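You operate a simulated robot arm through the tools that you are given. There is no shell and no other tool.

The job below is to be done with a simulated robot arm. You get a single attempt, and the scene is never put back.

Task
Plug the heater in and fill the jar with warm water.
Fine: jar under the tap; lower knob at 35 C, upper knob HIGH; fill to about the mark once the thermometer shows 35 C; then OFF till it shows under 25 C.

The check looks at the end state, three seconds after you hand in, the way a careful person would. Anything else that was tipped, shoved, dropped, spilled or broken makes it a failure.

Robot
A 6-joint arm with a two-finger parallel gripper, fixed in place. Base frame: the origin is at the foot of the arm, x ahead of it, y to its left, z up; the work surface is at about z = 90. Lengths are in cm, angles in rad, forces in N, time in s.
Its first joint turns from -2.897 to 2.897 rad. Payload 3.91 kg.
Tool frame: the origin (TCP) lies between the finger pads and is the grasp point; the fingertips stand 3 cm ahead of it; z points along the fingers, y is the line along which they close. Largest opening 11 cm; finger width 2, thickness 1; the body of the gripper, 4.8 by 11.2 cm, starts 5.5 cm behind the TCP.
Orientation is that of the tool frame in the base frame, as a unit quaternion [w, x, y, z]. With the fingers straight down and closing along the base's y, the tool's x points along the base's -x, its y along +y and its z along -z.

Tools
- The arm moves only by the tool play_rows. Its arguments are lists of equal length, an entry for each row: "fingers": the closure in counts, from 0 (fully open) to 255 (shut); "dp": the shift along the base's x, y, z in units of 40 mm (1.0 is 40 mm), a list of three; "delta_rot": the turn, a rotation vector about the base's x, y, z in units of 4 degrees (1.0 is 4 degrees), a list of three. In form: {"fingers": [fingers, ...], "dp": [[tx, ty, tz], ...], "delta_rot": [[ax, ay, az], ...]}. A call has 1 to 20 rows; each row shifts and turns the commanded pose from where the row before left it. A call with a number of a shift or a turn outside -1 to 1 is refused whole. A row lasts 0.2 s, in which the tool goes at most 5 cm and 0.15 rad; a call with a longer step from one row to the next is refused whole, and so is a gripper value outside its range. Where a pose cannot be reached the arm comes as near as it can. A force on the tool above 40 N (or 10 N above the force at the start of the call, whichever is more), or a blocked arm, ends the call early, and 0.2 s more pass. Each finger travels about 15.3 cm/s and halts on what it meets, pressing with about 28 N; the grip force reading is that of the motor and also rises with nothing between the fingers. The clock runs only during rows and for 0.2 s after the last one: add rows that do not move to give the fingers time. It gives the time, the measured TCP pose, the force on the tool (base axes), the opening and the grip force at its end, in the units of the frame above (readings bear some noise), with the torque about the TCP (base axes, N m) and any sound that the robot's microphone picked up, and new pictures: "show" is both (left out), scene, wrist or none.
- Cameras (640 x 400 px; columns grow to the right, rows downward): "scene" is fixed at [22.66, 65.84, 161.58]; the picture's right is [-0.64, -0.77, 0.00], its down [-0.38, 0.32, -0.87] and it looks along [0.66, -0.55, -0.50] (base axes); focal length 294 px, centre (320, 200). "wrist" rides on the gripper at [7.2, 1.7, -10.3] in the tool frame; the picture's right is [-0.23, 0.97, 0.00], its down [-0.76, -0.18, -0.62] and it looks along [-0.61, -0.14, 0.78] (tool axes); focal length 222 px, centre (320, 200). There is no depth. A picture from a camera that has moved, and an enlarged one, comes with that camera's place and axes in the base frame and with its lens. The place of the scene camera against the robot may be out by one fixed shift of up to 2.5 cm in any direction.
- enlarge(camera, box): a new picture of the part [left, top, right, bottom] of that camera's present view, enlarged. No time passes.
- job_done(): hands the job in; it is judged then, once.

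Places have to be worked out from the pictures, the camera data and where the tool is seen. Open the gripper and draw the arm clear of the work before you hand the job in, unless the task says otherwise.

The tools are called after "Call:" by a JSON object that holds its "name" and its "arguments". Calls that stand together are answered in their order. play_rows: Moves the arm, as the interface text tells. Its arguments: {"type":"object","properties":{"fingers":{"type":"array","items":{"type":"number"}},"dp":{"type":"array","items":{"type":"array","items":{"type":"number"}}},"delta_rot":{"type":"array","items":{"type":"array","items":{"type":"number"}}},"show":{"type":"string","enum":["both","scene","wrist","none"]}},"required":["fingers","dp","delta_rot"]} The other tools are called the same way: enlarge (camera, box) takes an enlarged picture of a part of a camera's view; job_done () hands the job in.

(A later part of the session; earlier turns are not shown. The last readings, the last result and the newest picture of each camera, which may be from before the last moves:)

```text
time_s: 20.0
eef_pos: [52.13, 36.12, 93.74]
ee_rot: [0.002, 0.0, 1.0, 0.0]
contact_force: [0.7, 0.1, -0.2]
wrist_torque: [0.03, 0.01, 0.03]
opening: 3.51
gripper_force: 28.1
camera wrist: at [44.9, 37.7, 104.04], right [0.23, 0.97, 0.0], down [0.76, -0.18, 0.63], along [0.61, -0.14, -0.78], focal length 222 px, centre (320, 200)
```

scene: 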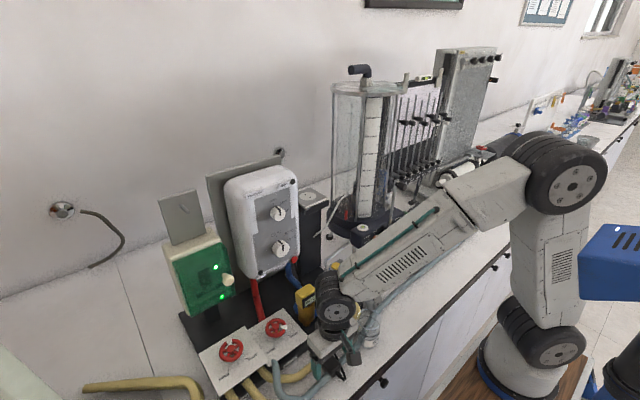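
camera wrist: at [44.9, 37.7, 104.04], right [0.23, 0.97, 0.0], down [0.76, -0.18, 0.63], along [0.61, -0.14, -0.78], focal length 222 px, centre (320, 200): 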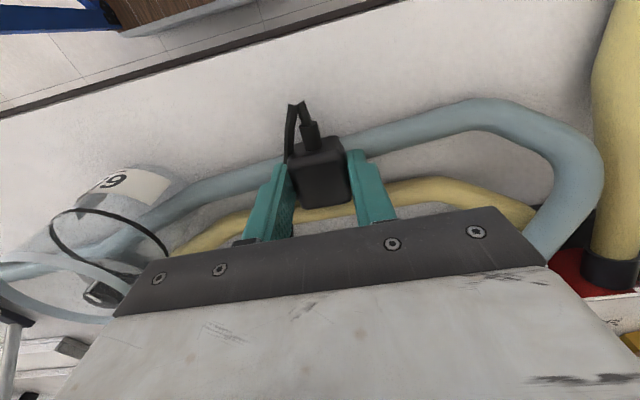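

The plug is gripped at 3.51 cm opening with 28 N. I lift it slowly and look at it from both cameras.

Call:
{"name": "play_rows", "arguments": {"fingers": [220, 220, 220, 220, 220, 220, 220, 220], "dp": [[0, 0, 0.25], [0, 0, 0.5], [0, 0, 0.5], [0, 0, 0.5], [0, 0, 0.5], [0, 0, 0.5], [0, 0, 0.5], [0, 0, 0]], "delta_rot": [[0, 0, 0], [0, 0, 0], [0, 0, 0], [0, 0, 0], [0, 0, 0], [0, 0, 0], [0, 0, 0], [0, 0, 0]], "show": "both"}}

Call:
{"name": "enlarge", "arguments": {"camera": "scene", "box": [300, 280, 400, 390]}}

Call:
{"name": "enlarge", "arguments": {"camera": "wrist", "box": [240, 80, 420, 220]}}

```text
time_s: 21.8
eef_pos: [52.18, 36.09, 106.82]
ee_rot: [0.001, 0.0, 1.0, 0.0]
contact_force: [-0.4, 0.0, -0.6]
wrist_torque: [-0.05, -0.03, -0.01]
opening: 3.51
gripper_force: 27.8
camera wrist: at [44.95, 37.67, 117.06], right [0.23, 0.97, 0.0], down [0.76, -0.18, 0.63], along [0.61, -0.14, -0.78], focal length 222 px, centre (320, 200)
```

scene: 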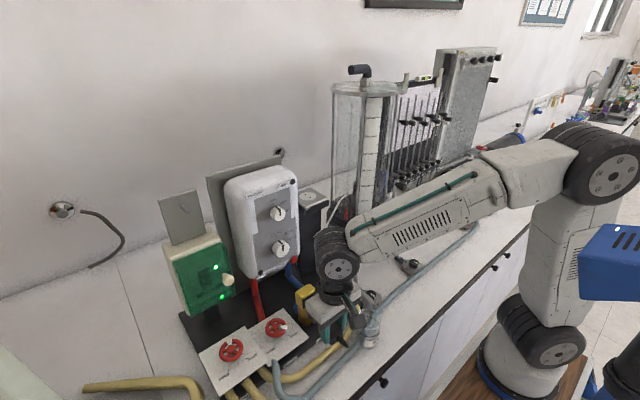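
wrist: 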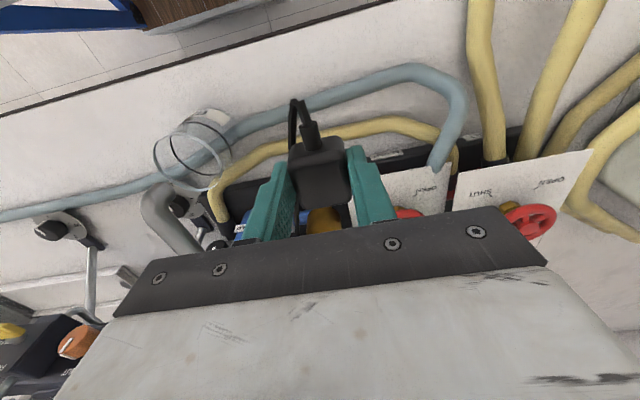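

```text
3.64 times, centred on (350, 335) of scene
camera zoom: at [22.66, 65.84, 161.58], right [-0.64, -0.77, 0.0], down [-0.38, 0.32, -0.87], along [0.66, -0.55, -0.5], focal length 1070 px, centre (211, -291)
```

zoom: 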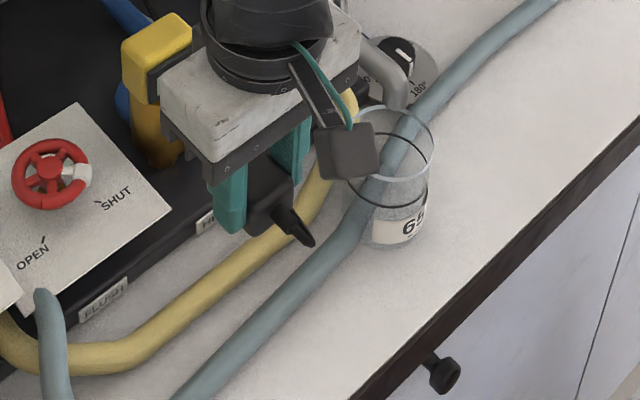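

```text
2.86 times, centred on (330, 150) of wrist
camera zoom: at [44.95, 37.67, 117.06], right [0.23, 0.97, 0.0], down [0.76, -0.18, 0.63], along [0.61, -0.14, -0.78], focal length 635 px, centre (291, 343)
```

zoom: 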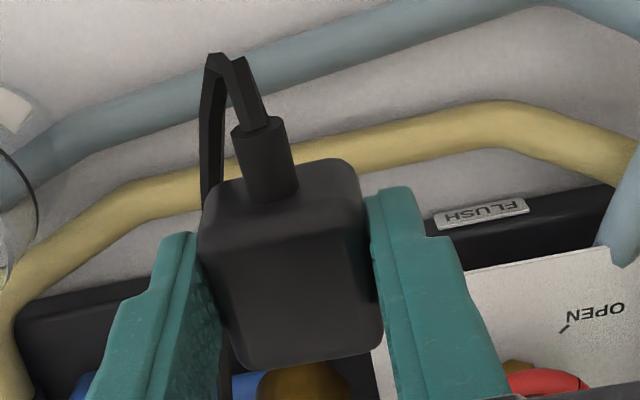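

The plug lifted cleanly. I enlarge the scene view strongly to look for the pins beneath the body.

Call:
{"name": "enlarge", "arguments": {"camera": "scene", "box": [315, 315, 355, 360]}}

```text
8.89 times, centred on (335, 338) of scene
camera zoom: at [22.66, 65.84, 161.58], right [-0.64, -0.77, 0.0], down [-0.38, 0.32, -0.87], along [0.66, -0.55, -0.5], focal length 2616 px, centre (187, -1022)
```

zoom: 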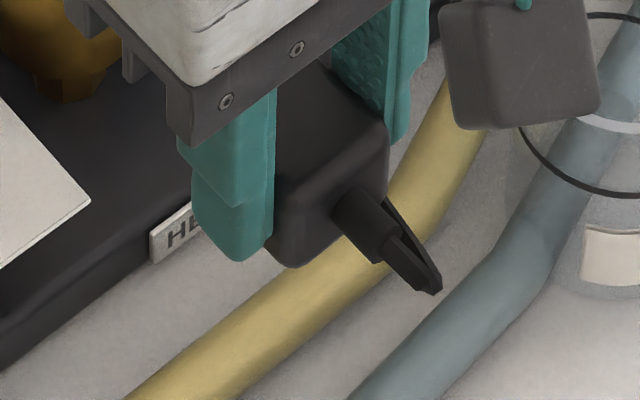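

No pins show yet because the body hides its underside. I lift a bit and tilt the tool so the plug's underside faces the scene camera.

Call:
{"name": "play_rows", "arguments": {"fingers": [220, 220, 220, 220, 220, 220, 220, 220, 220, 220, 220], "dp": [[0, 0, 0.4], [0, 0, 0.4], [0, 0, 0.4], [0, 0, 0.4], [0, 0, 0.3], [0, 0, 0.3], [0, 0, 0.3], [0, 0, 0], [0, 0, 0], [0, 0, 0], [0, 0, 0]], "delta_rot": [[0.64, 0.77, 0], [0.64, 0.77, 0], [0.64, 0.77, 0], [0.64, 0.77, 0], [0.64, 0.77, 0], [0.64, 0.77, 0], [0.64, 0.77, 0], [0.64, 0.77, 0], [0.64, 0.77, 0], [0.64, 0.77, 0], [0, 0, 0]], "show": "both"}}

Call:
{"name": "enlarge", "arguments": {"camera": "scene", "box": [310, 270, 390, 350]}}

```text
time_s: 24.2
eef_pos: [52.08, 36.12, 116.72]
ee_rot: [-0.262, 0.0, 0.94, 0.219]
contact_force: [0.1, -0.5, -0.5]
wrist_torque: [-0.06, -0.02, 0.01]
opening: 3.47
gripper_force: 27.8
camera wrist: at [51.19, 32.43, 128.91], right [0.31, 0.91, 0.29], down [0.94, -0.33, 0.03], along [0.12, 0.26, -0.96], focal length 222 px, centre (320, 200)
```

scene: 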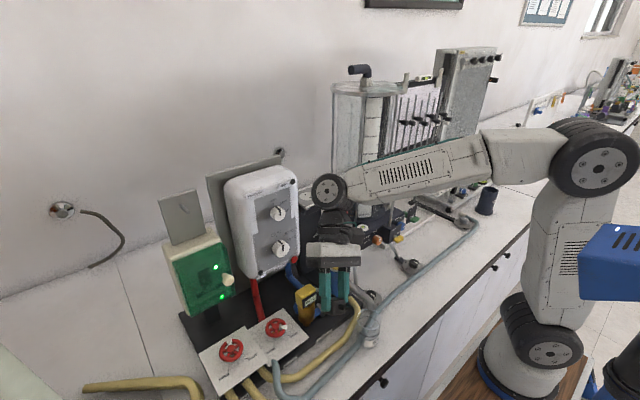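
wrist: 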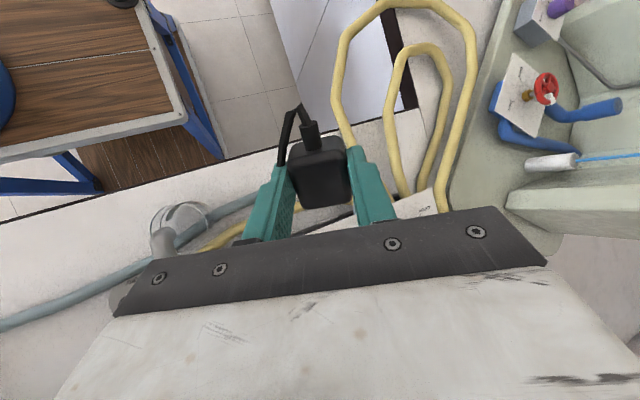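

```text
5.00 times, centred on (350, 310) of scene
camera zoom: at [22.66, 65.84, 161.58], right [-0.64, -0.77, 0.0], down [-0.38, 0.32, -0.87], along [0.66, -0.55, -0.5], focal length 1471 px, centre (170, -350)
```

zoom: 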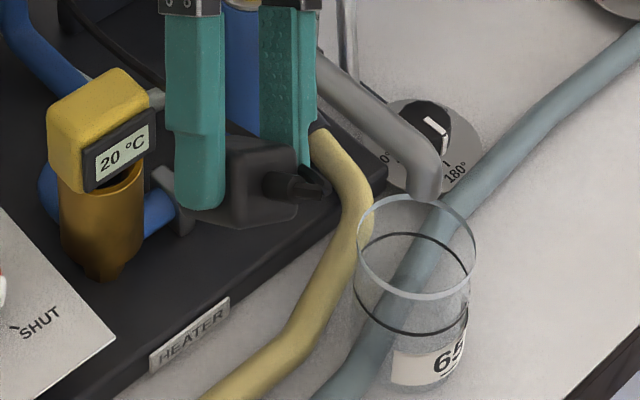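

Call:
{"name": "enlarge", "arguments": {"camera": "scene", "box": [324, 292, 356, 324]}}

Call:
{"name": "enlarge", "arguments": {"camera": "scene", "box": [334, 298, 350, 316]}}

```text
12.50 times, centred on (340, 308) of scene
camera zoom: at [22.66, 65.84, 161.58], right [-0.64, -0.77, 0.0], down [-0.38, 0.32, -0.87], along [0.66, -0.55, -0.5], focal length 3678 px, centre (70, -1150)
```

zoom: 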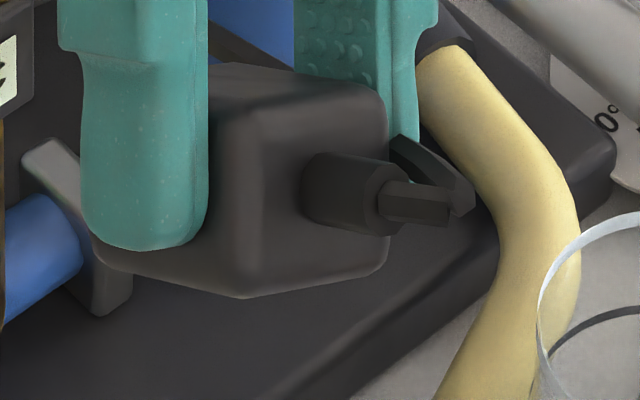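

```text
16.00 times, centred on (342, 307) of scene
camera zoom: at [22.66, 65.84, 161.58], right [-0.64, -0.77, 0.0], down [-0.38, 0.32, -0.87], along [0.66, -0.55, -0.5], focal length 4708 px, centre (-32, -1512)
```

zoom: 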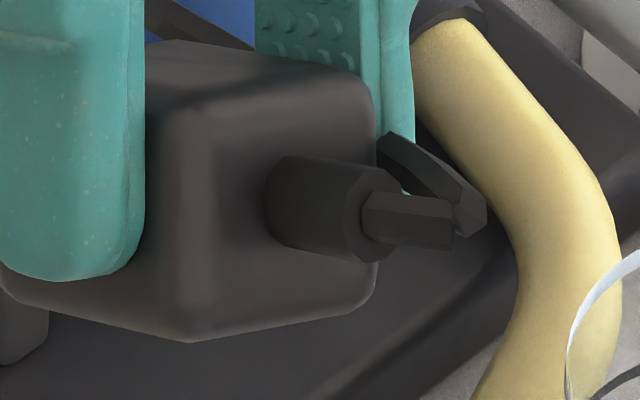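

The underside is still edge-on to the scene camera. I raise to about z=130 and tilt another 16° so the bottom face becomes visible.

Call:
{"name": "play_rows", "arguments": {"fingers": [220, 220, 220, 220, 220, 220, 220, 220], "dp": [[0, 0, 0.5], [0, 0, 0.5], [0, 0, 0.5], [0, 0, 0.5], [0, 0, 0.5], [0, 0, 0.5], [0, 0, 0.4], [0, 0, 0]], "delta_rot": [[0.64, 0.77, 0], [0.64, 0.77, 0], [0.64, 0.77, 0], [0.64, 0.77, 0], [0, 0, 0], [0, 0, 0], [0, 0, 0], [0, 0, 0]], "show": "both"}}

Call:
{"name": "enlarge", "arguments": {"camera": "scene", "box": [300, 230, 400, 310]}}

```text
time_s: 26.0
eef_pos: [52.13, 36.21, 130.27]
ee_rot: [-0.36, 0.0, 0.883, 0.3]
contact_force: [0.1, 0.0, -1.3]
wrist_torque: [-0.02, -0.03, 0.03]
opening: 3.5
gripper_force: 28.0
camera wrist: at [53.73, 30.38, 141.57], right [0.38, 0.85, 0.37], down [0.92, -0.31, -0.23], along [-0.08, 0.43, -0.9], focal length 222 px, centre (320, 200)
```

scene: 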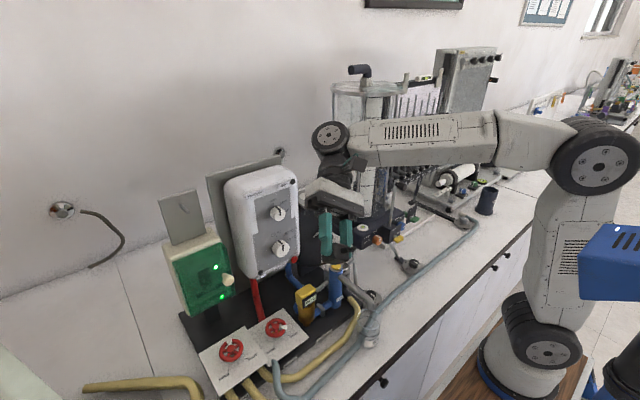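
wrist: 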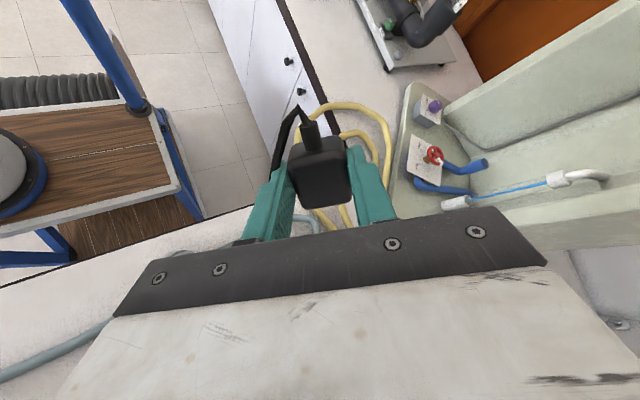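

```text
5.00 times, centred on (350, 270) of scene
camera zoom: at [22.66, 65.84, 161.58], right [-0.64, -0.77, 0.0], down [-0.38, 0.32, -0.87], along [0.66, -0.55, -0.5], focal length 1471 px, centre (170, -150)
```

zoom: 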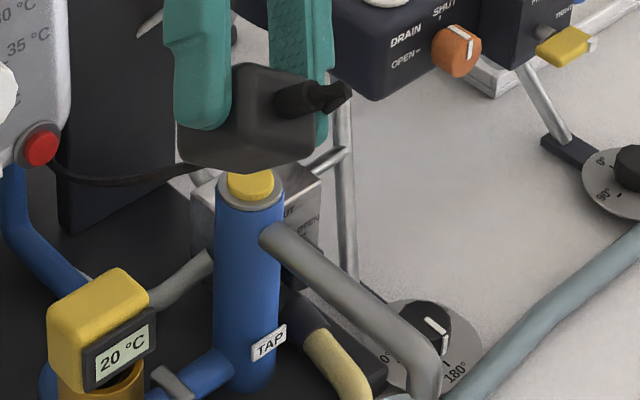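

Call:
{"name": "enlarge", "arguments": {"camera": "scene", "box": [318, 252, 358, 277]}}

```text
16.00 times, centred on (338, 264) of scene
camera zoom: at [22.66, 65.84, 161.58], right [-0.64, -0.77, 0.0], down [-0.38, 0.32, -0.87], along [0.66, -0.55, -0.5], focal length 4708 px, centre (32, -832)
```

zoom: 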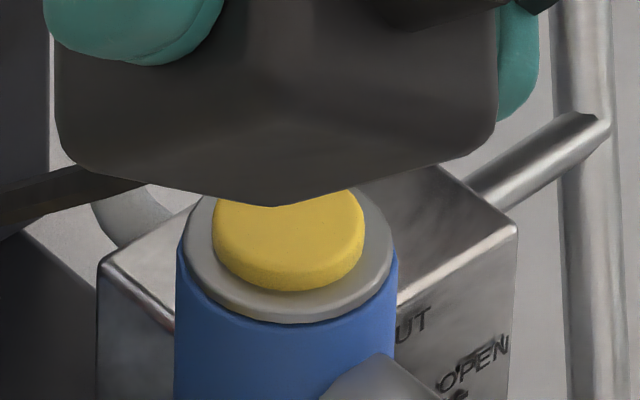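

The bottom face appears flat with no visible pins. I untilt and yaw the tool to expose the plug's opposite (+x) face to the scene camera and see where the contacts are.

Call:
{"name": "play_rows", "arguments": {"fingers": [220, 220, 220, 220, 220, 220, 220, 220, 220, 220, 220, 220, 220, 220, 220], "dp": [[0, 0, 0], [0, 0, 0], [0, 0, 0], [0, 0, 0], [0, 0, 0], [0, 0, 0], [0, 0, 0], [0, 0, 0], [0, 0, 0], [0, 0, 0], [0, 0, 0], [0, 0, 0], [0, 0, 0], [0, 0, 0], [0, 0, 0]], "delta_rot": [[-0.64, -0.77, 0], [-0.64, -0.77, 0], [-0.64, -0.77, 0], [-0.64, -0.77, 0], [-0.64, -0.77, 0], [-0.64, -0.77, 0], [-0.64, -0.77, 0], [-0.64, -0.77, 0], [-0.64, -0.77, 0], [-0.64, -0.77, 0], [-0.64, -0.77, 0], [-0.64, -0.77, 0], [-0.64, -0.77, 0], [-0.64, -0.77, 0], [0, 0, 0]], "show": "none"}}

Call:
{"name": "play_rows", "arguments": {"fingers": [220, 220, 220, 220, 220, 220, 220, 220, 220, 220, 220, 220, 220, 220, 220, 220, 220, 220, 220, 220], "dp": [[0, 0, 0], [0, 0, 0], [0, 0, 0], [0, 0, 0], [0, 0, 0], [0, 0, 0], [0, 0, 0], [0, 0, 0], [0, 0, 0], [0, 0, 0], [0, 0, 0], [0, 0, 0], [0, 0, 0], [0, 0, 0], [0, 0, 0], [0, 0, 0], [0, 0, 0], [0, 0, 0], [0, 0, 0], [0, 0, 0]], "delta_rot": [[0, 0, 1], [0, 0, 1], [0, 0, 1], [0, 0, 1], [0, 0, 1], [0, 0, 1], [0, 0, 1], [0, 0, 1], [0, 0, 1], [0, 0, 1], [0, 0, 1], [0, 0, 1], [0, 0, 1], [0, 0, 1], [0, 0, 1], [0, 0, 1], [0, 0, 1], [0, 0, 1], [0, 0, 1], [0, 0, 1]], "show": "both"}}

Call:
{"name": "enlarge", "arguments": {"camera": "scene", "box": [300, 220, 400, 300]}}

```text
time_s: 29.2
eef_pos: [52.15, 35.99, 130.32]
ee_rot: [0.002, 0.0, 1.0, -0.001]
contact_force: [0.9, 0.8, 0.0]
wrist_torque: [0.02, -0.02, 0.0]
opening: 3.52
gripper_force: 28.0
```

```text
time_s: 33.4
eef_pos: [52.16, 35.9, 130.27]
ee_rot: [0.001, -0.644, 0.765, 0.001]
contact_force: [0.4, 0.0, -0.6]
wrist_torque: [-0.01, -0.02, -0.01]
opening: 3.51
gripper_force: 27.7
camera wrist: at [49.21, 29.13, 140.63], right [-0.92, 0.39, 0.0], down [0.31, 0.72, 0.63], along [0.24, 0.58, -0.78], focal length 222 px, centre (320, 200)
```

scene: 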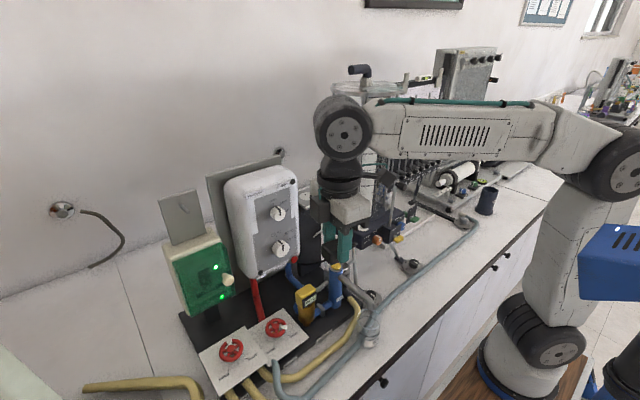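
wrist: 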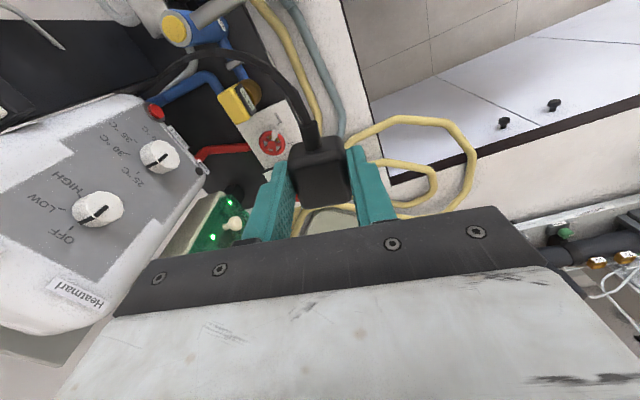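

```text
5.00 times, centred on (350, 260) of scene
camera zoom: at [22.66, 65.84, 161.58], right [-0.64, -0.77, 0.0], down [-0.38, 0.32, -0.87], along [0.66, -0.55, -0.5], focal length 1471 px, centre (170, -100)
```

zoom: 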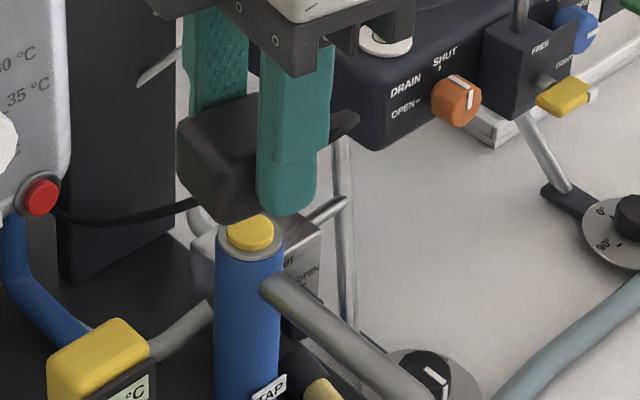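

Call:
{"name": "enlarge", "arguments": {"camera": "scene", "box": [318, 236, 358, 272]}}

Call:
{"name": "enlarge", "arguments": {"camera": "wrist", "box": [0, 90, 240, 320]}}

Call:
{"name": "enlarge", "arguments": {"camera": "wrist", "box": [0, 0, 120, 100]}}

Call:
{"name": "enlarge", "arguments": {"camera": "wrist", "box": [270, 110, 370, 220]}}

```text
11.11 times, centred on (338, 254) of scene
camera zoom: at [22.66, 65.84, 161.58], right [-0.64, -0.77, 0.0], down [-0.38, 0.32, -0.87], along [0.66, -0.55, -0.5], focal length 3269 px, centre (120, -400)
```

zoom: 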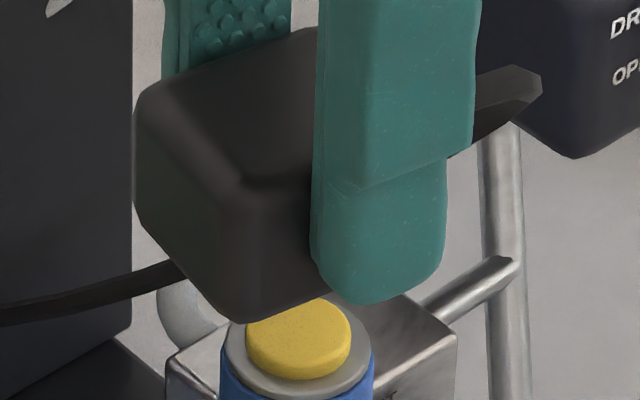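

```text
1.74 times, centred on (120, 205) of wrist
camera zoom: at [49.21, 29.13, 140.63], right [-0.92, 0.39, 0.0], down [0.31, 0.72, 0.63], along [0.24, 0.58, -0.78], focal length 386 px, centre (668, 191)
```

zoom: 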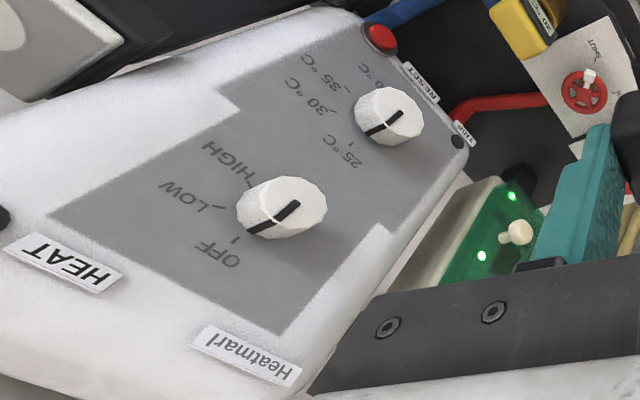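

```text
4.00 times, centred on (60, 50) of wrist
camera zoom: at [49.21, 29.13, 140.63], right [-0.92, 0.39, 0.0], down [0.31, 0.72, 0.63], along [0.24, 0.58, -0.78], focal length 888 px, centre (1360, 800)
```

zoom: 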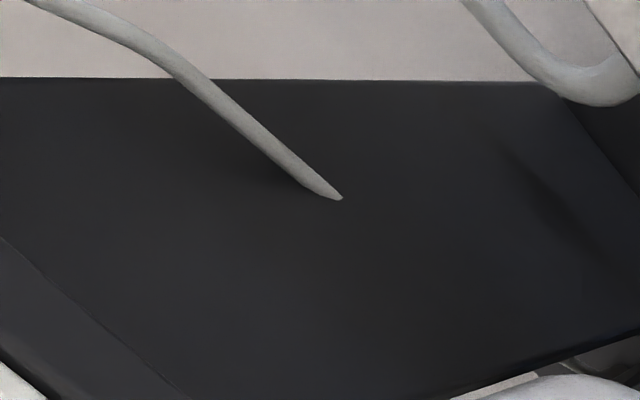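

```text
3.64 times, centred on (320, 165) of wrist
camera zoom: at [49.21, 29.13, 140.63], right [-0.92, 0.39, 0.0], down [0.31, 0.72, 0.63], along [0.24, 0.58, -0.78], focal length 808 px, centre (320, 327)
```

zoom: 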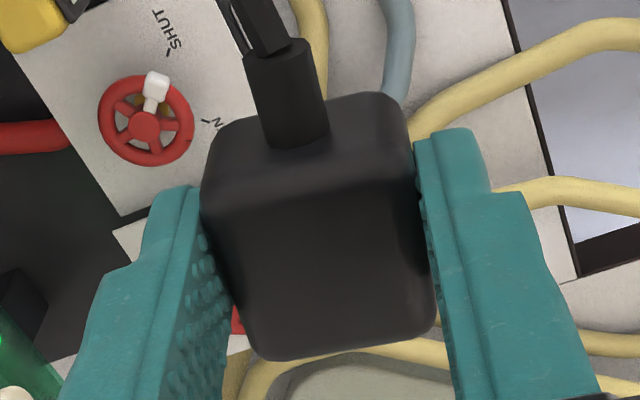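

Only smooth faces so far. I raise higher and tilt strongly once more so the scene camera sees the underside at a good angle.

Call:
{"name": "play_rows", "arguments": {"fingers": [220, 220, 220, 220, 220, 220, 220, 220, 220, 220, 220, 220, 220, 220, 220, 220, 220], "dp": [[0, 0, 0.25], [0, 0, 0.25], [0, 0, 0.25], [0, 0, 0.25], [0, 0, 0.25], [0, 0, 0.25], [0, 0, 0.25], [0, 0, 0.25], [0, 0, 0.25], [0, 0, 0.25], [0, 0, 0.25], [0, 0, 0.25], [0, 0, 0.25], [0, 0, 0.25], [0, 0, 0.25], [0, 0, 0.25], [0, 0, 0]], "delta_rot": [[0.64, 0.77, 0], [0.64, 0.77, 0], [0.64, 0.77, 0], [0.64, 0.77, 0], [0.64, 0.77, 0], [0.64, 0.77, 0], [0.64, 0.77, 0], [0.64, 0.77, 0], [0.64, 0.77, 0], [0.64, 0.77, 0], [0.64, 0.77, 0], [0.64, 0.77, 0], [0.64, 0.77, 0], [0.64, 0.77, 0], [0.64, 0.77, 0], [0.64, 0.77, 0], [0, 0, 0]], "show": "scene"}}

Call:
{"name": "enlarge", "arguments": {"camera": "scene", "box": [310, 190, 390, 250]}}

```text
time_s: 37.0
eef_pos: [52.11, 36.24, 146.35]
ee_rot: [-0.094, -0.544, 0.649, 0.523]
contact_force: [0.2, -0.7, -1.0]
wrist_torque: [-0.02, -0.04, -0.02]
opening: 3.53
gripper_force: 27.9
```

scene: 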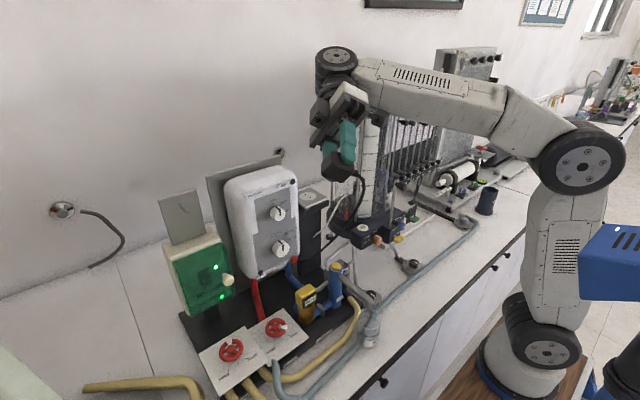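

```text
6.67 times, centred on (350, 220) of scene
camera zoom: at [22.66, 65.84, 161.58], right [-0.64, -0.77, 0.0], down [-0.38, 0.32, -0.87], along [0.66, -0.55, -0.5], focal length 1962 px, centre (120, 67)
```

zoom: 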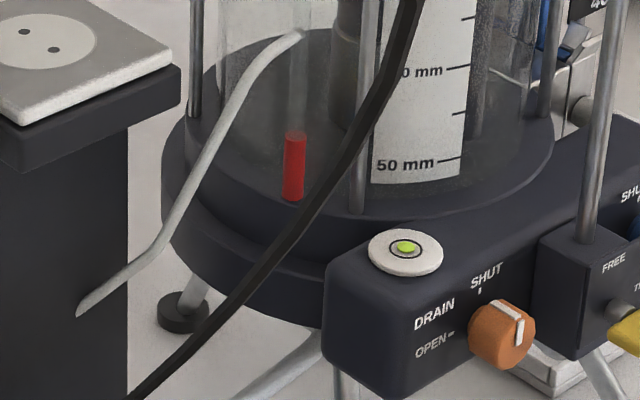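

Call:
{"name": "enlarge", "arguments": {"camera": "scene", "box": [310, 115, 380, 195]}}

Call:
{"name": "enlarge", "arguments": {"camera": "scene", "box": [315, 138, 363, 188]}}

```text
5.00 times, centred on (345, 155) of scene
camera zoom: at [22.66, 65.84, 161.58], right [-0.64, -0.77, 0.0], down [-0.38, 0.32, -0.87], along [0.66, -0.55, -0.5], focal length 1471 px, centre (195, 425)
```

zoom: 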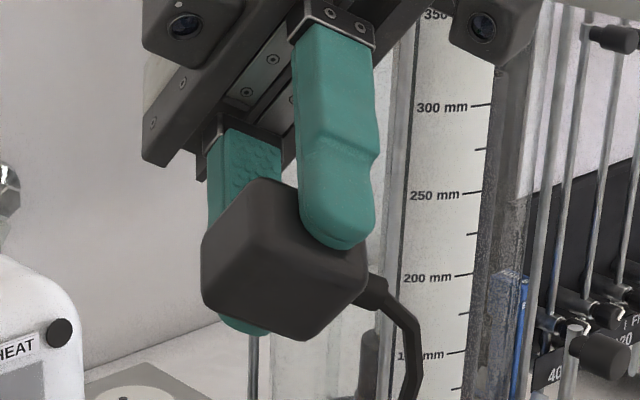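

```text
8.00 times, centred on (339, 163) of scene
camera zoom: at [22.66, 65.84, 161.58], right [-0.64, -0.77, 0.0], down [-0.38, 0.32, -0.87], along [0.66, -0.55, -0.5], focal length 2354 px, centre (168, 496)
```

zoom: 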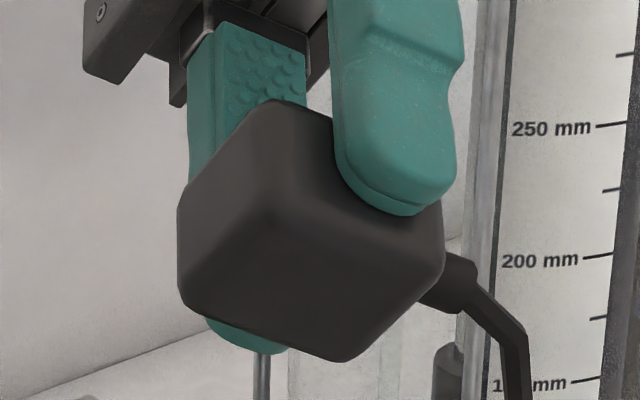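

The plug's underside is flat and featureless too, so pins are not modelled: its natural pose is base-down with the cord leaving sideways, matching the face-up socket. I untilt and bring the yaw back to the original.

Call:
{"name": "play_rows", "arguments": {"fingers": [220, 220, 220, 220, 220, 220, 220, 220, 220, 220, 220, 220, 220, 220, 220, 220, 220], "dp": [[0, 0, 0], [0, 0, 0], [0, 0, 0], [0, 0, 0], [0, 0, 0], [0, 0, 0], [0, 0, 0], [0, 0, 0], [0, 0, 0], [0, 0, 0], [0, 0, 0], [0, 0, 0], [0, 0, 0], [0, 0, 0], [0, 0, 0], [0, 0, 0], [0, 0, 0]], "delta_rot": [[-0.64, -0.77, 0], [-0.64, -0.77, 0], [-0.64, -0.77, 0], [-0.64, -0.77, 0], [-0.64, -0.77, 0], [-0.64, -0.77, 0], [-0.64, -0.77, 0], [-0.64, -0.77, 0], [-0.64, -0.77, 0], [-0.64, -0.77, 0], [-0.64, -0.77, 0], [-0.64, -0.77, 0], [-0.64, -0.77, 0], [-0.64, -0.77, 0], [-0.64, -0.77, 0], [-0.64, -0.77, 0], [0, 0, 0]], "show": "none"}}

Call:
{"name": "play_rows", "arguments": {"fingers": [220, 220, 220, 220, 220, 220, 220, 220, 220, 220, 220, 220, 220, 220, 220, 220, 220, 220, 220, 220], "dp": [[0, 0, 0], [0, 0, 0], [0, 0, 0], [0, 0, 0], [0, 0, 0], [0, 0, 0], [0, 0, 0], [0, 0, 0], [0, 0, 0], [0, 0, 0], [0, 0, 0], [0, 0, 0], [0, 0, 0], [0, 0, 0], [0, 0, 0], [0, 0, 0], [0, 0, 0], [0, 0, 0], [0, 0, 0], [0, 0, 0]], "delta_rot": [[0, 0, -1], [0, 0, -1], [0, 0, -1], [0, 0, -1], [0, 0, -1], [0, 0, -1], [0, 0, -1], [0, 0, -1], [0, 0, -1], [0, 0, -1], [0, 0, -1], [0, 0, -1], [0, 0, -1], [0, 0, -1], [0, 0, -1], [0, 0, -1], [0, 0, -1], [0, 0, -1], [0, 0, -1], [0, 0, -1]], "show": "both"}}

```text
time_s: 40.6
eef_pos: [52.08, 35.88, 145.61]
ee_rot: [0.004, -0.642, 0.766, 0.001]
contact_force: [0.2, -0.5, -1.1]
wrist_torque: [-0.02, 0.0, -0.03]
opening: 3.52
gripper_force: 28.3
out of reach, approached as far as the arm can: row 14, 16
```

```text
time_s: 44.8
eef_pos: [52.07, 35.91, 145.37]
ee_rot: [0.002, 0.001, 1.0, 0.002]
contact_force: [0.4, -0.5, -1.4]
wrist_torque: [0.02, 0.0, 0.02]
opening: 3.52
gripper_force: 28.1
camera wrist: at [44.7, 37.5, 155.76], right [0.23, 0.97, 0.0], down [0.76, -0.18, 0.63], along [0.61, -0.14, -0.78], focal length 222 px, centre (320, 200)
```

scene: 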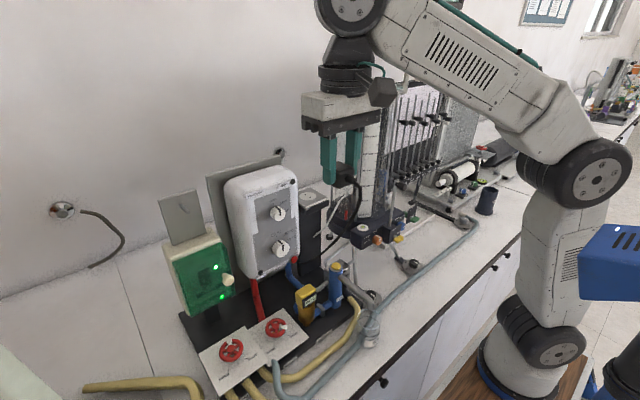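
wrist: 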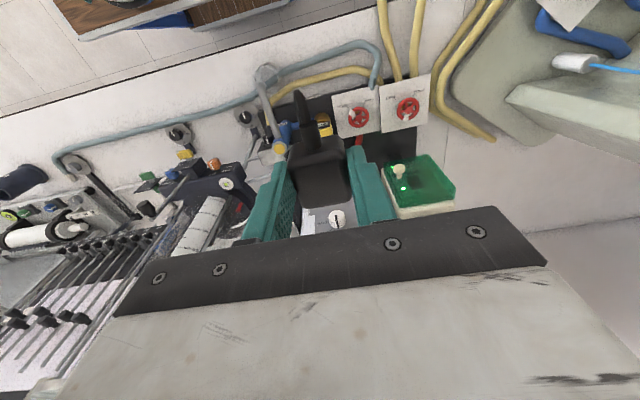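

The plug remains firmly held and upright. I now carry it toward a point above the socket at about (82, 20, 138), clear above the tap and heater, and check arm clearance to the tank.

Call:
{"name": "play_rows", "arguments": {"fingers": [220, 220, 220, 220, 220, 220, 220, 220, 220, 220, 220], "dp": [[0.7, -0.6, -0.15], [0.7, -0.6, -0.15], [0.7, -0.6, -0.15], [0.7, -0.6, -0.2], [0.7, -0.6, -0.2], [0.7, -0.6, -0.2], [0.7, -0.2, -0.2], [0.7, -0.1, -0.2], [0.7, -0.1, -0.2], [0.7, 0, -0.2], [0, 0, 0]], "delta_rot": [[0, 0, 0], [0, 0, 0], [0, 0, 0], [0, 0, 0], [0, 0, 0], [0, 0, 0], [0, 0, 0], [0, 0, 0], [0, 0, 0], [0, 0, 0], [0, 0, 0]], "show": "both"}}

```text
time_s: 47.2
eef_pos: [80.0, 19.83, 138.1]
ee_rot: [0.002, 0.001, 1.0, 0.0]
contact_force: [-0.5, -0.1, -0.1]
wrist_torque: [-0.01, 0.01, -0.02]
opening: 3.5
gripper_force: 27.6
camera wrist: at [72.76, 21.55, 148.45], right [0.23, 0.97, 0.0], down [0.76, -0.18, 0.63], along [0.61, -0.14, -0.78], focal length 222 px, centre (320, 200)
```

scene: 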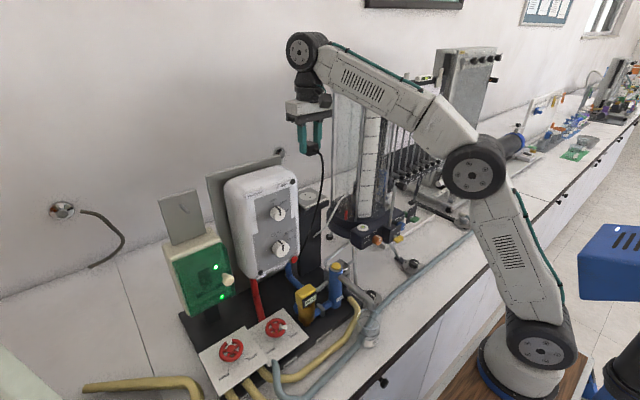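
wrist: 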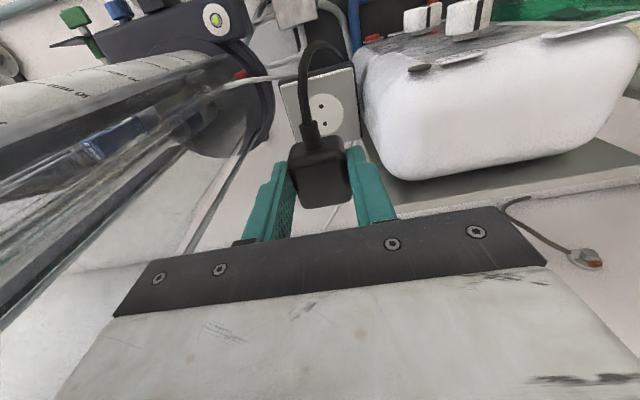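

The arm is clear of the tank and heater. I enlarge the wrist view to measure the socket's offset from the TCP axis.

Call:
{"name": "enlarge", "arguments": {"camera": "wrist", "box": [260, 50, 380, 150]}}

Call:
{"name": "enlarge", "arguments": {"camera": "scene", "box": [250, 60, 400, 240]}}

Call:
{"name": "enlarge", "arguments": {"camera": "wrist", "box": [0, 0, 330, 240]}}

```text
4.00 times, centred on (320, 100) of wrist
camera zoom: at [72.76, 21.55, 148.45], right [0.23, 0.97, 0.0], down [0.76, -0.18, 0.63], along [0.61, -0.14, -0.78], focal length 888 px, centre (320, 600)
```

zoom: 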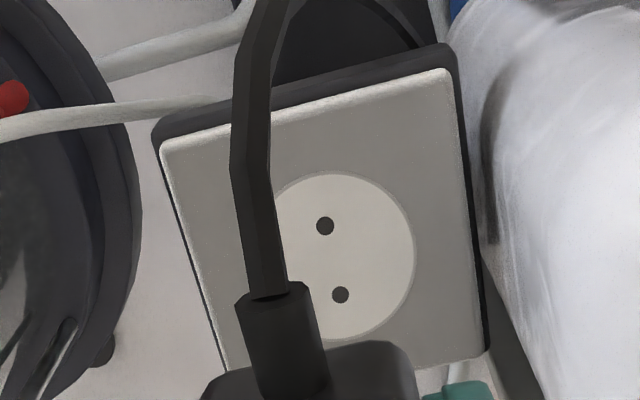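

```text
2.22 times, centred on (325, 150) of scene
camera zoom: at [22.66, 65.84, 161.58], right [-0.64, -0.77, 0.0], down [-0.38, 0.32, -0.87], along [0.66, -0.55, -0.5], focal length 654 px, centre (309, 311)
```

zoom: 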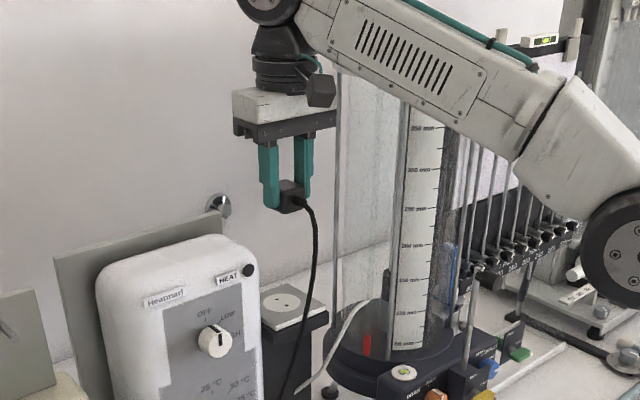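

```text
1.67 times, centred on (165, 120) of wrist
camera zoom: at [72.76, 21.55, 148.45], right [0.23, 0.97, 0.0], down [0.76, -0.18, 0.63], along [0.61, -0.14, -0.78], focal length 370 px, centre (578, 333)
```

zoom: 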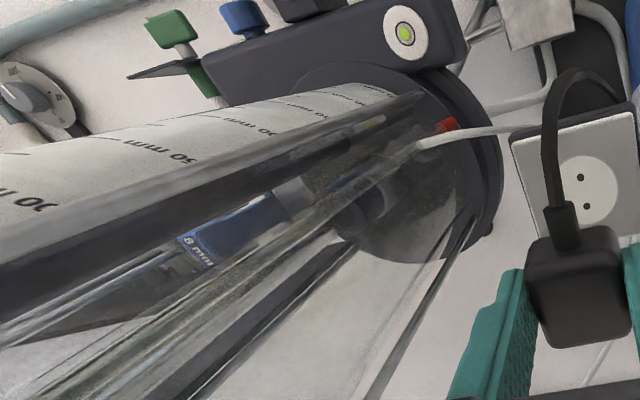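

The socket's two holes lie at about (80.6, 19.96) and (82.8, 19.95), so its centre is (81.7, 19.96), aligned with x. I enlarge the held plug to work out its offset from the TCP.

Call:
{"name": "enlarge", "arguments": {"camera": "wrist", "box": [270, 120, 370, 220]}}

Call:
{"name": "enlarge", "arguments": {"camera": "scene", "box": [295, 130, 335, 170]}}

```text
4.00 times, centred on (320, 170) of wrist
camera zoom: at [72.76, 21.55, 148.45], right [0.23, 0.97, 0.0], down [0.76, -0.18, 0.63], along [0.61, -0.14, -0.78], focal length 888 px, centre (320, 320)
```

zoom: 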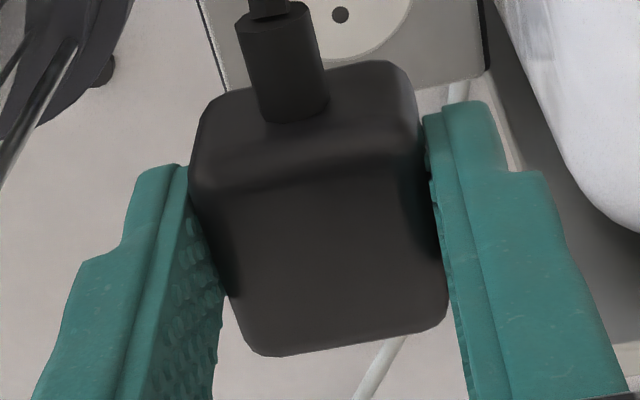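

```text
10.00 times, centred on (315, 150) of scene
camera zoom: at [22.66, 65.84, 161.58], right [-0.64, -0.77, 0.0], down [-0.38, 0.32, -0.87], along [0.66, -0.55, -0.5], focal length 2942 px, centre (370, 700)
```

zoom: 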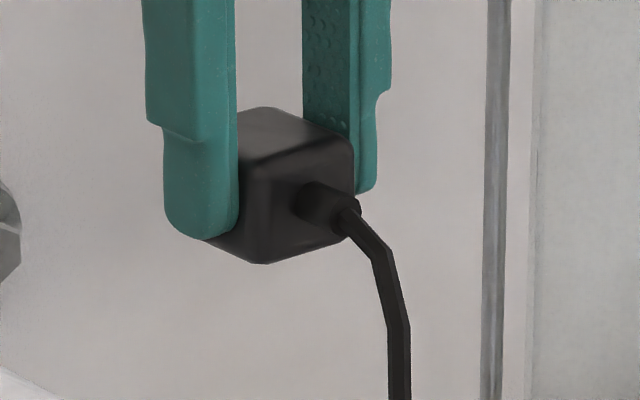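

The held plug is about 3.4 × 3.5 × 3.0 cm with its base roughly 3.4 cm below the TCP and its centre about 0.15 cm to +x of it. I move over the socket centre and descend to about 3 cm above it.

Call:
{"name": "play_rows", "arguments": {"fingers": [220, 220, 220, 220, 220, 220, 220, 220], "dp": [[0.39, 0.03, 0], [0, 0, -0.5], [0, 0, -0.5], [0, 0, -0.5], [0, 0, -0.5], [0, 0, -0.4], [0, 0, -0.4], [0, 0, 0]], "delta_rot": [[0, 0, 0], [0, 0, 0], [0, 0, 0], [0, 0, 0], [0, 0, 0], [0, 0, 0], [0, 0, 0], [0, 0, 0]], "show": "both"}}

Call:
{"name": "enlarge", "arguments": {"camera": "scene", "box": [270, 130, 360, 230]}}

Call:
{"name": "enlarge", "arguments": {"camera": "wrist", "box": [240, 90, 400, 220]}}

```text
time_s: 49.0
eef_pos: [81.49, 19.94, 126.89]
ee_rot: [0.002, 0.0, 1.0, 0.0]
contact_force: [0.2, 0.3, -0.4]
wrist_torque: [0.0, 0.02, 0.0]
opening: 3.5
gripper_force: 28.2
camera wrist: at [74.3, 21.66, 137.21], right [0.23, 0.97, 0.0], down [0.76, -0.18, 0.63], along [0.61, -0.14, -0.78], focal length 222 px, centre (320, 200)
```

scene: 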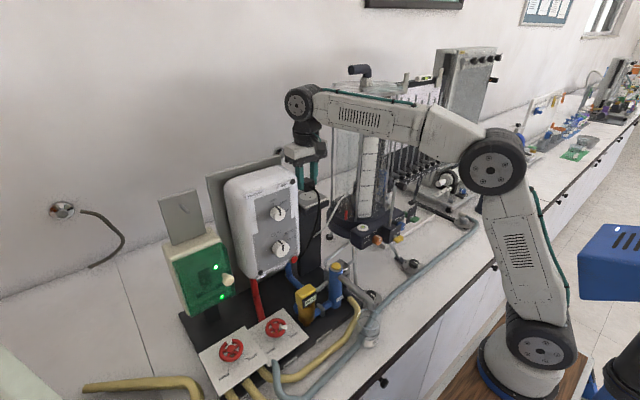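
wrist: 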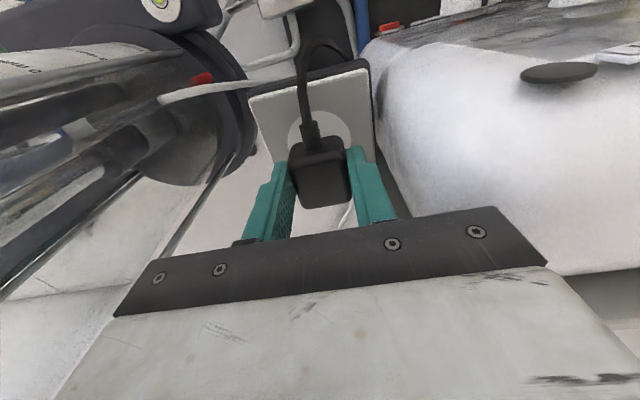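

```text
4.00 times, centred on (315, 180) of scene
camera zoom: at [22.66, 65.84, 161.58], right [-0.64, -0.77, 0.0], down [-0.38, 0.32, -0.87], along [0.66, -0.55, -0.5], focal length 1177 px, centre (340, 280)
```

zoom: 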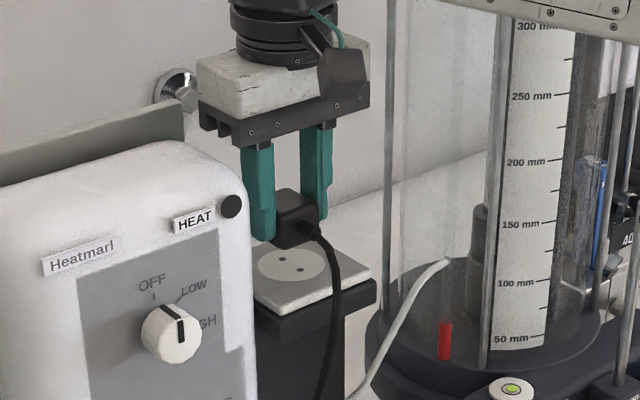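

```text
3.08 times, centred on (320, 155) of wrist
camera zoom: at [74.3, 21.66, 137.21], right [0.23, 0.97, 0.0], down [0.76, -0.18, 0.63], along [0.61, -0.14, -0.78], focal length 684 px, centre (320, 338)
```

zoom: 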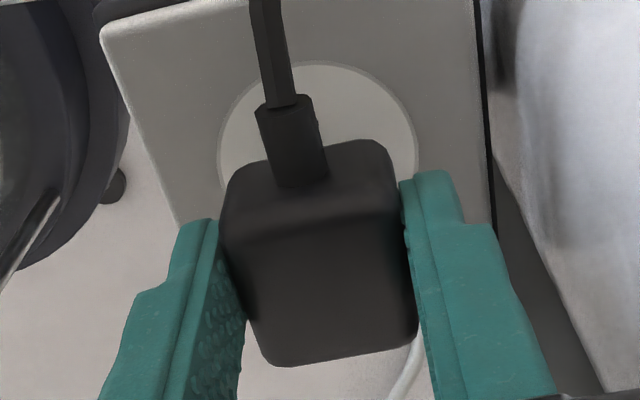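

The plug is above the socket disc and well aligned. I descend gently in small steps toward contact.

Call:
{"name": "play_rows", "arguments": {"fingers": [220, 220, 220, 220, 220], "dp": [[0.02, 0, -0.25], [0, 0, -0.2], [0, 0, -0.15], [0, 0, -0.1], [0, 0, 0]], "delta_rot": [[0, 0, 0], [0, 0, 0], [0, 0, 0], [0, 0, 0], [0, 0, 0]], "show": "scene"}}

Call:
{"name": "enlarge", "arguments": {"camera": "scene", "box": [285, 170, 345, 225]}}

Call:
{"name": "enlarge", "arguments": {"camera": "wrist", "box": [240, 90, 400, 220]}}

```text
time_s: 49.5
eef_pos: [81.62, 20.08, 126.62]
ee_rot: [0.008, 0.0, 1.0, 0.003]
contact_force: [-0.6, -0.1, 3.7]
wrist_torque: [0.16, 0.07, 0.04]
opening: 3.53
gripper_force: 28.4
stopped in row 2: the force on the tool passed its limit at 55 N (the readings are from after the stop); the commanded pose is now the measured one
```

scene: 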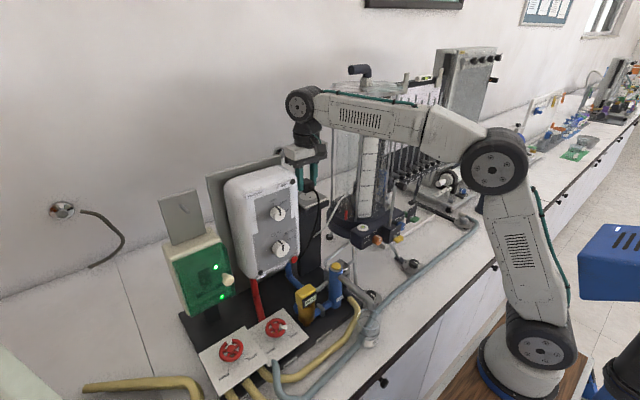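

```text
7.27 times, centred on (315, 198) of scene
camera zoom: at [22.66, 65.84, 161.58], right [-0.64, -0.77, 0.0], down [-0.38, 0.32, -0.87], along [0.66, -0.55, -0.5], focal length 2140 px, centre (356, 218)
```

zoom: 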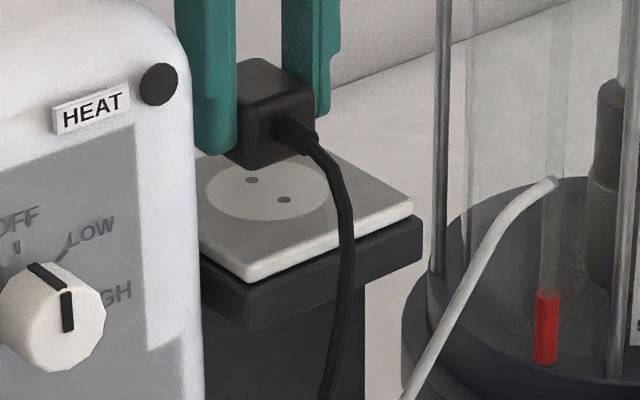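

```text
3.08 times, centred on (320, 155) of wrist
camera zoom: at [74.28, 21.64, 136.77], right [0.23, 0.97, 0.01], down [0.75, -0.18, 0.63], along [0.62, -0.14, -0.77], focal length 684 px, centre (320, 338)
```

zoom: 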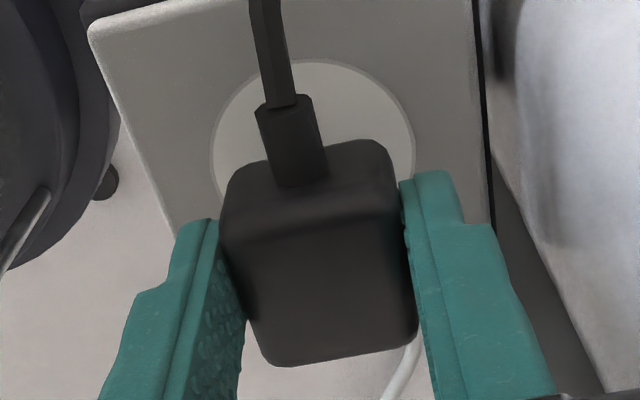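

The contact at TCP z≈126.3 was at about +4 cm in y from the TCP: the gripper's wide body (±5.6 cm along y) touched the heater's top right corner, not the plug on the socket. I back up and rotate the tool +90° about z so the gripper's narrow side faces the heater.

Call:
{"name": "play_rows", "arguments": {"fingers": [220, 220, 220, 220, 220], "dp": [[0, -0.03, 0.5], [0, 0, 0.9], [0, 0.3, 0.9], [0, 0.3, 0.9], [0, 0, 0]], "delta_rot": [[0, 0, 0], [0, 0, 0], [0, 0, 0], [0, 0, 0], [0, 0, 0]], "show": "both"}}

```text
time_s: 50.7
eef_pos: [81.37, 22.28, 138.82]
ee_rot: [0.008, 0.001, 1.0, 0.004]
contact_force: [-1.0, -0.2, -0.3]
wrist_torque: [-0.03, -0.03, 0.02]
opening: 3.51
gripper_force: 28.1
out of reach, approached as far as the arm can: row 4
camera wrist: at [73.95, 23.74, 149.0], right [0.23, 0.97, 0.01], down [0.75, -0.18, 0.64], along [0.62, -0.14, -0.77], focal length 222 px, centre (320, 200)
```

scene: 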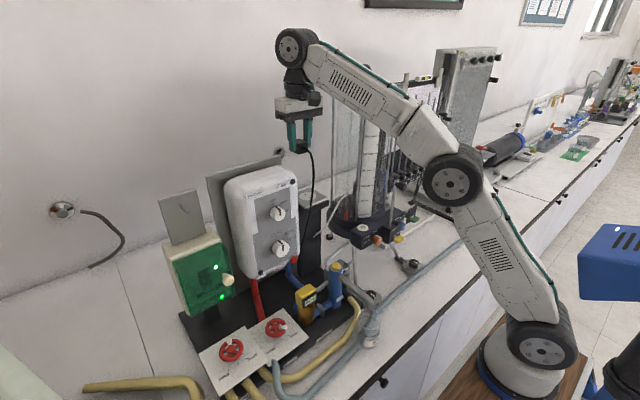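
wrist: 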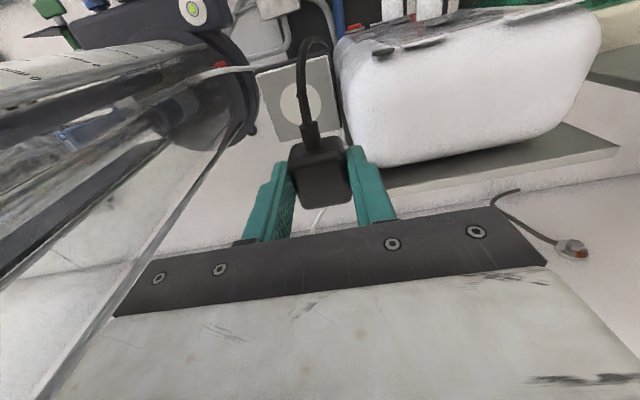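

The arm is near its reach limit at this height. I correct the ~1° tilt picked up in the contact, lower slightly, and rotate +90° about z in two calls.

Call:
{"name": "play_rows", "arguments": {"fingers": [220, 220, 220, 220, 220, 220, 220, 220, 220, 220, 220, 220, 220], "dp": [[0, 0, -0.2], [0, 0, 0], [0, 0, 0], [0, 0, 0], [0, 0, 0], [0, 0, 0], [0, 0, 0], [0, 0, 0], [0, 0, 0], [0, 0, 0], [0, 0, 0], [0, 0, 0], [0, 0, 0]], "delta_rot": [[-0.115, 0.23, 0], [0, 0, 1], [0, 0, 1], [0, 0, 1], [0, 0, 1], [0, 0, 1], [0, 0, 1], [0, 0, 1], [0, 0, 1], [0, 0, 1], [0, 0, 1], [0, 0, 1], [0, 0, 0]], "show": "scene"}}

```text
time_s: 53.5
eef_pos: [81.29, 22.24, 137.88]
ee_rot: [0.001, -0.375, 0.927, 0.0]
contact_force: [0.5, 0.9, -0.6]
wrist_torque: [0.01, 0.02, -0.01]
opening: 3.48
gripper_force: 27.4
```

scene: 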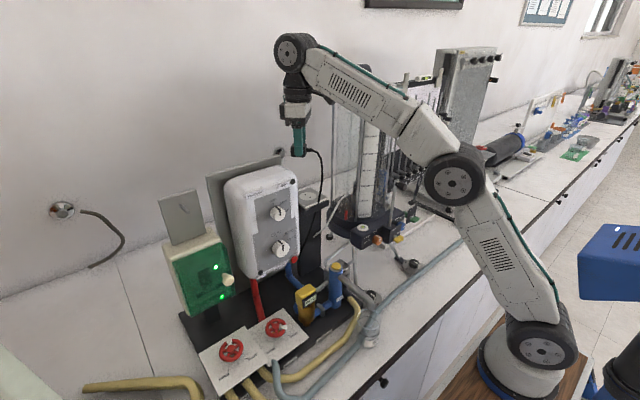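

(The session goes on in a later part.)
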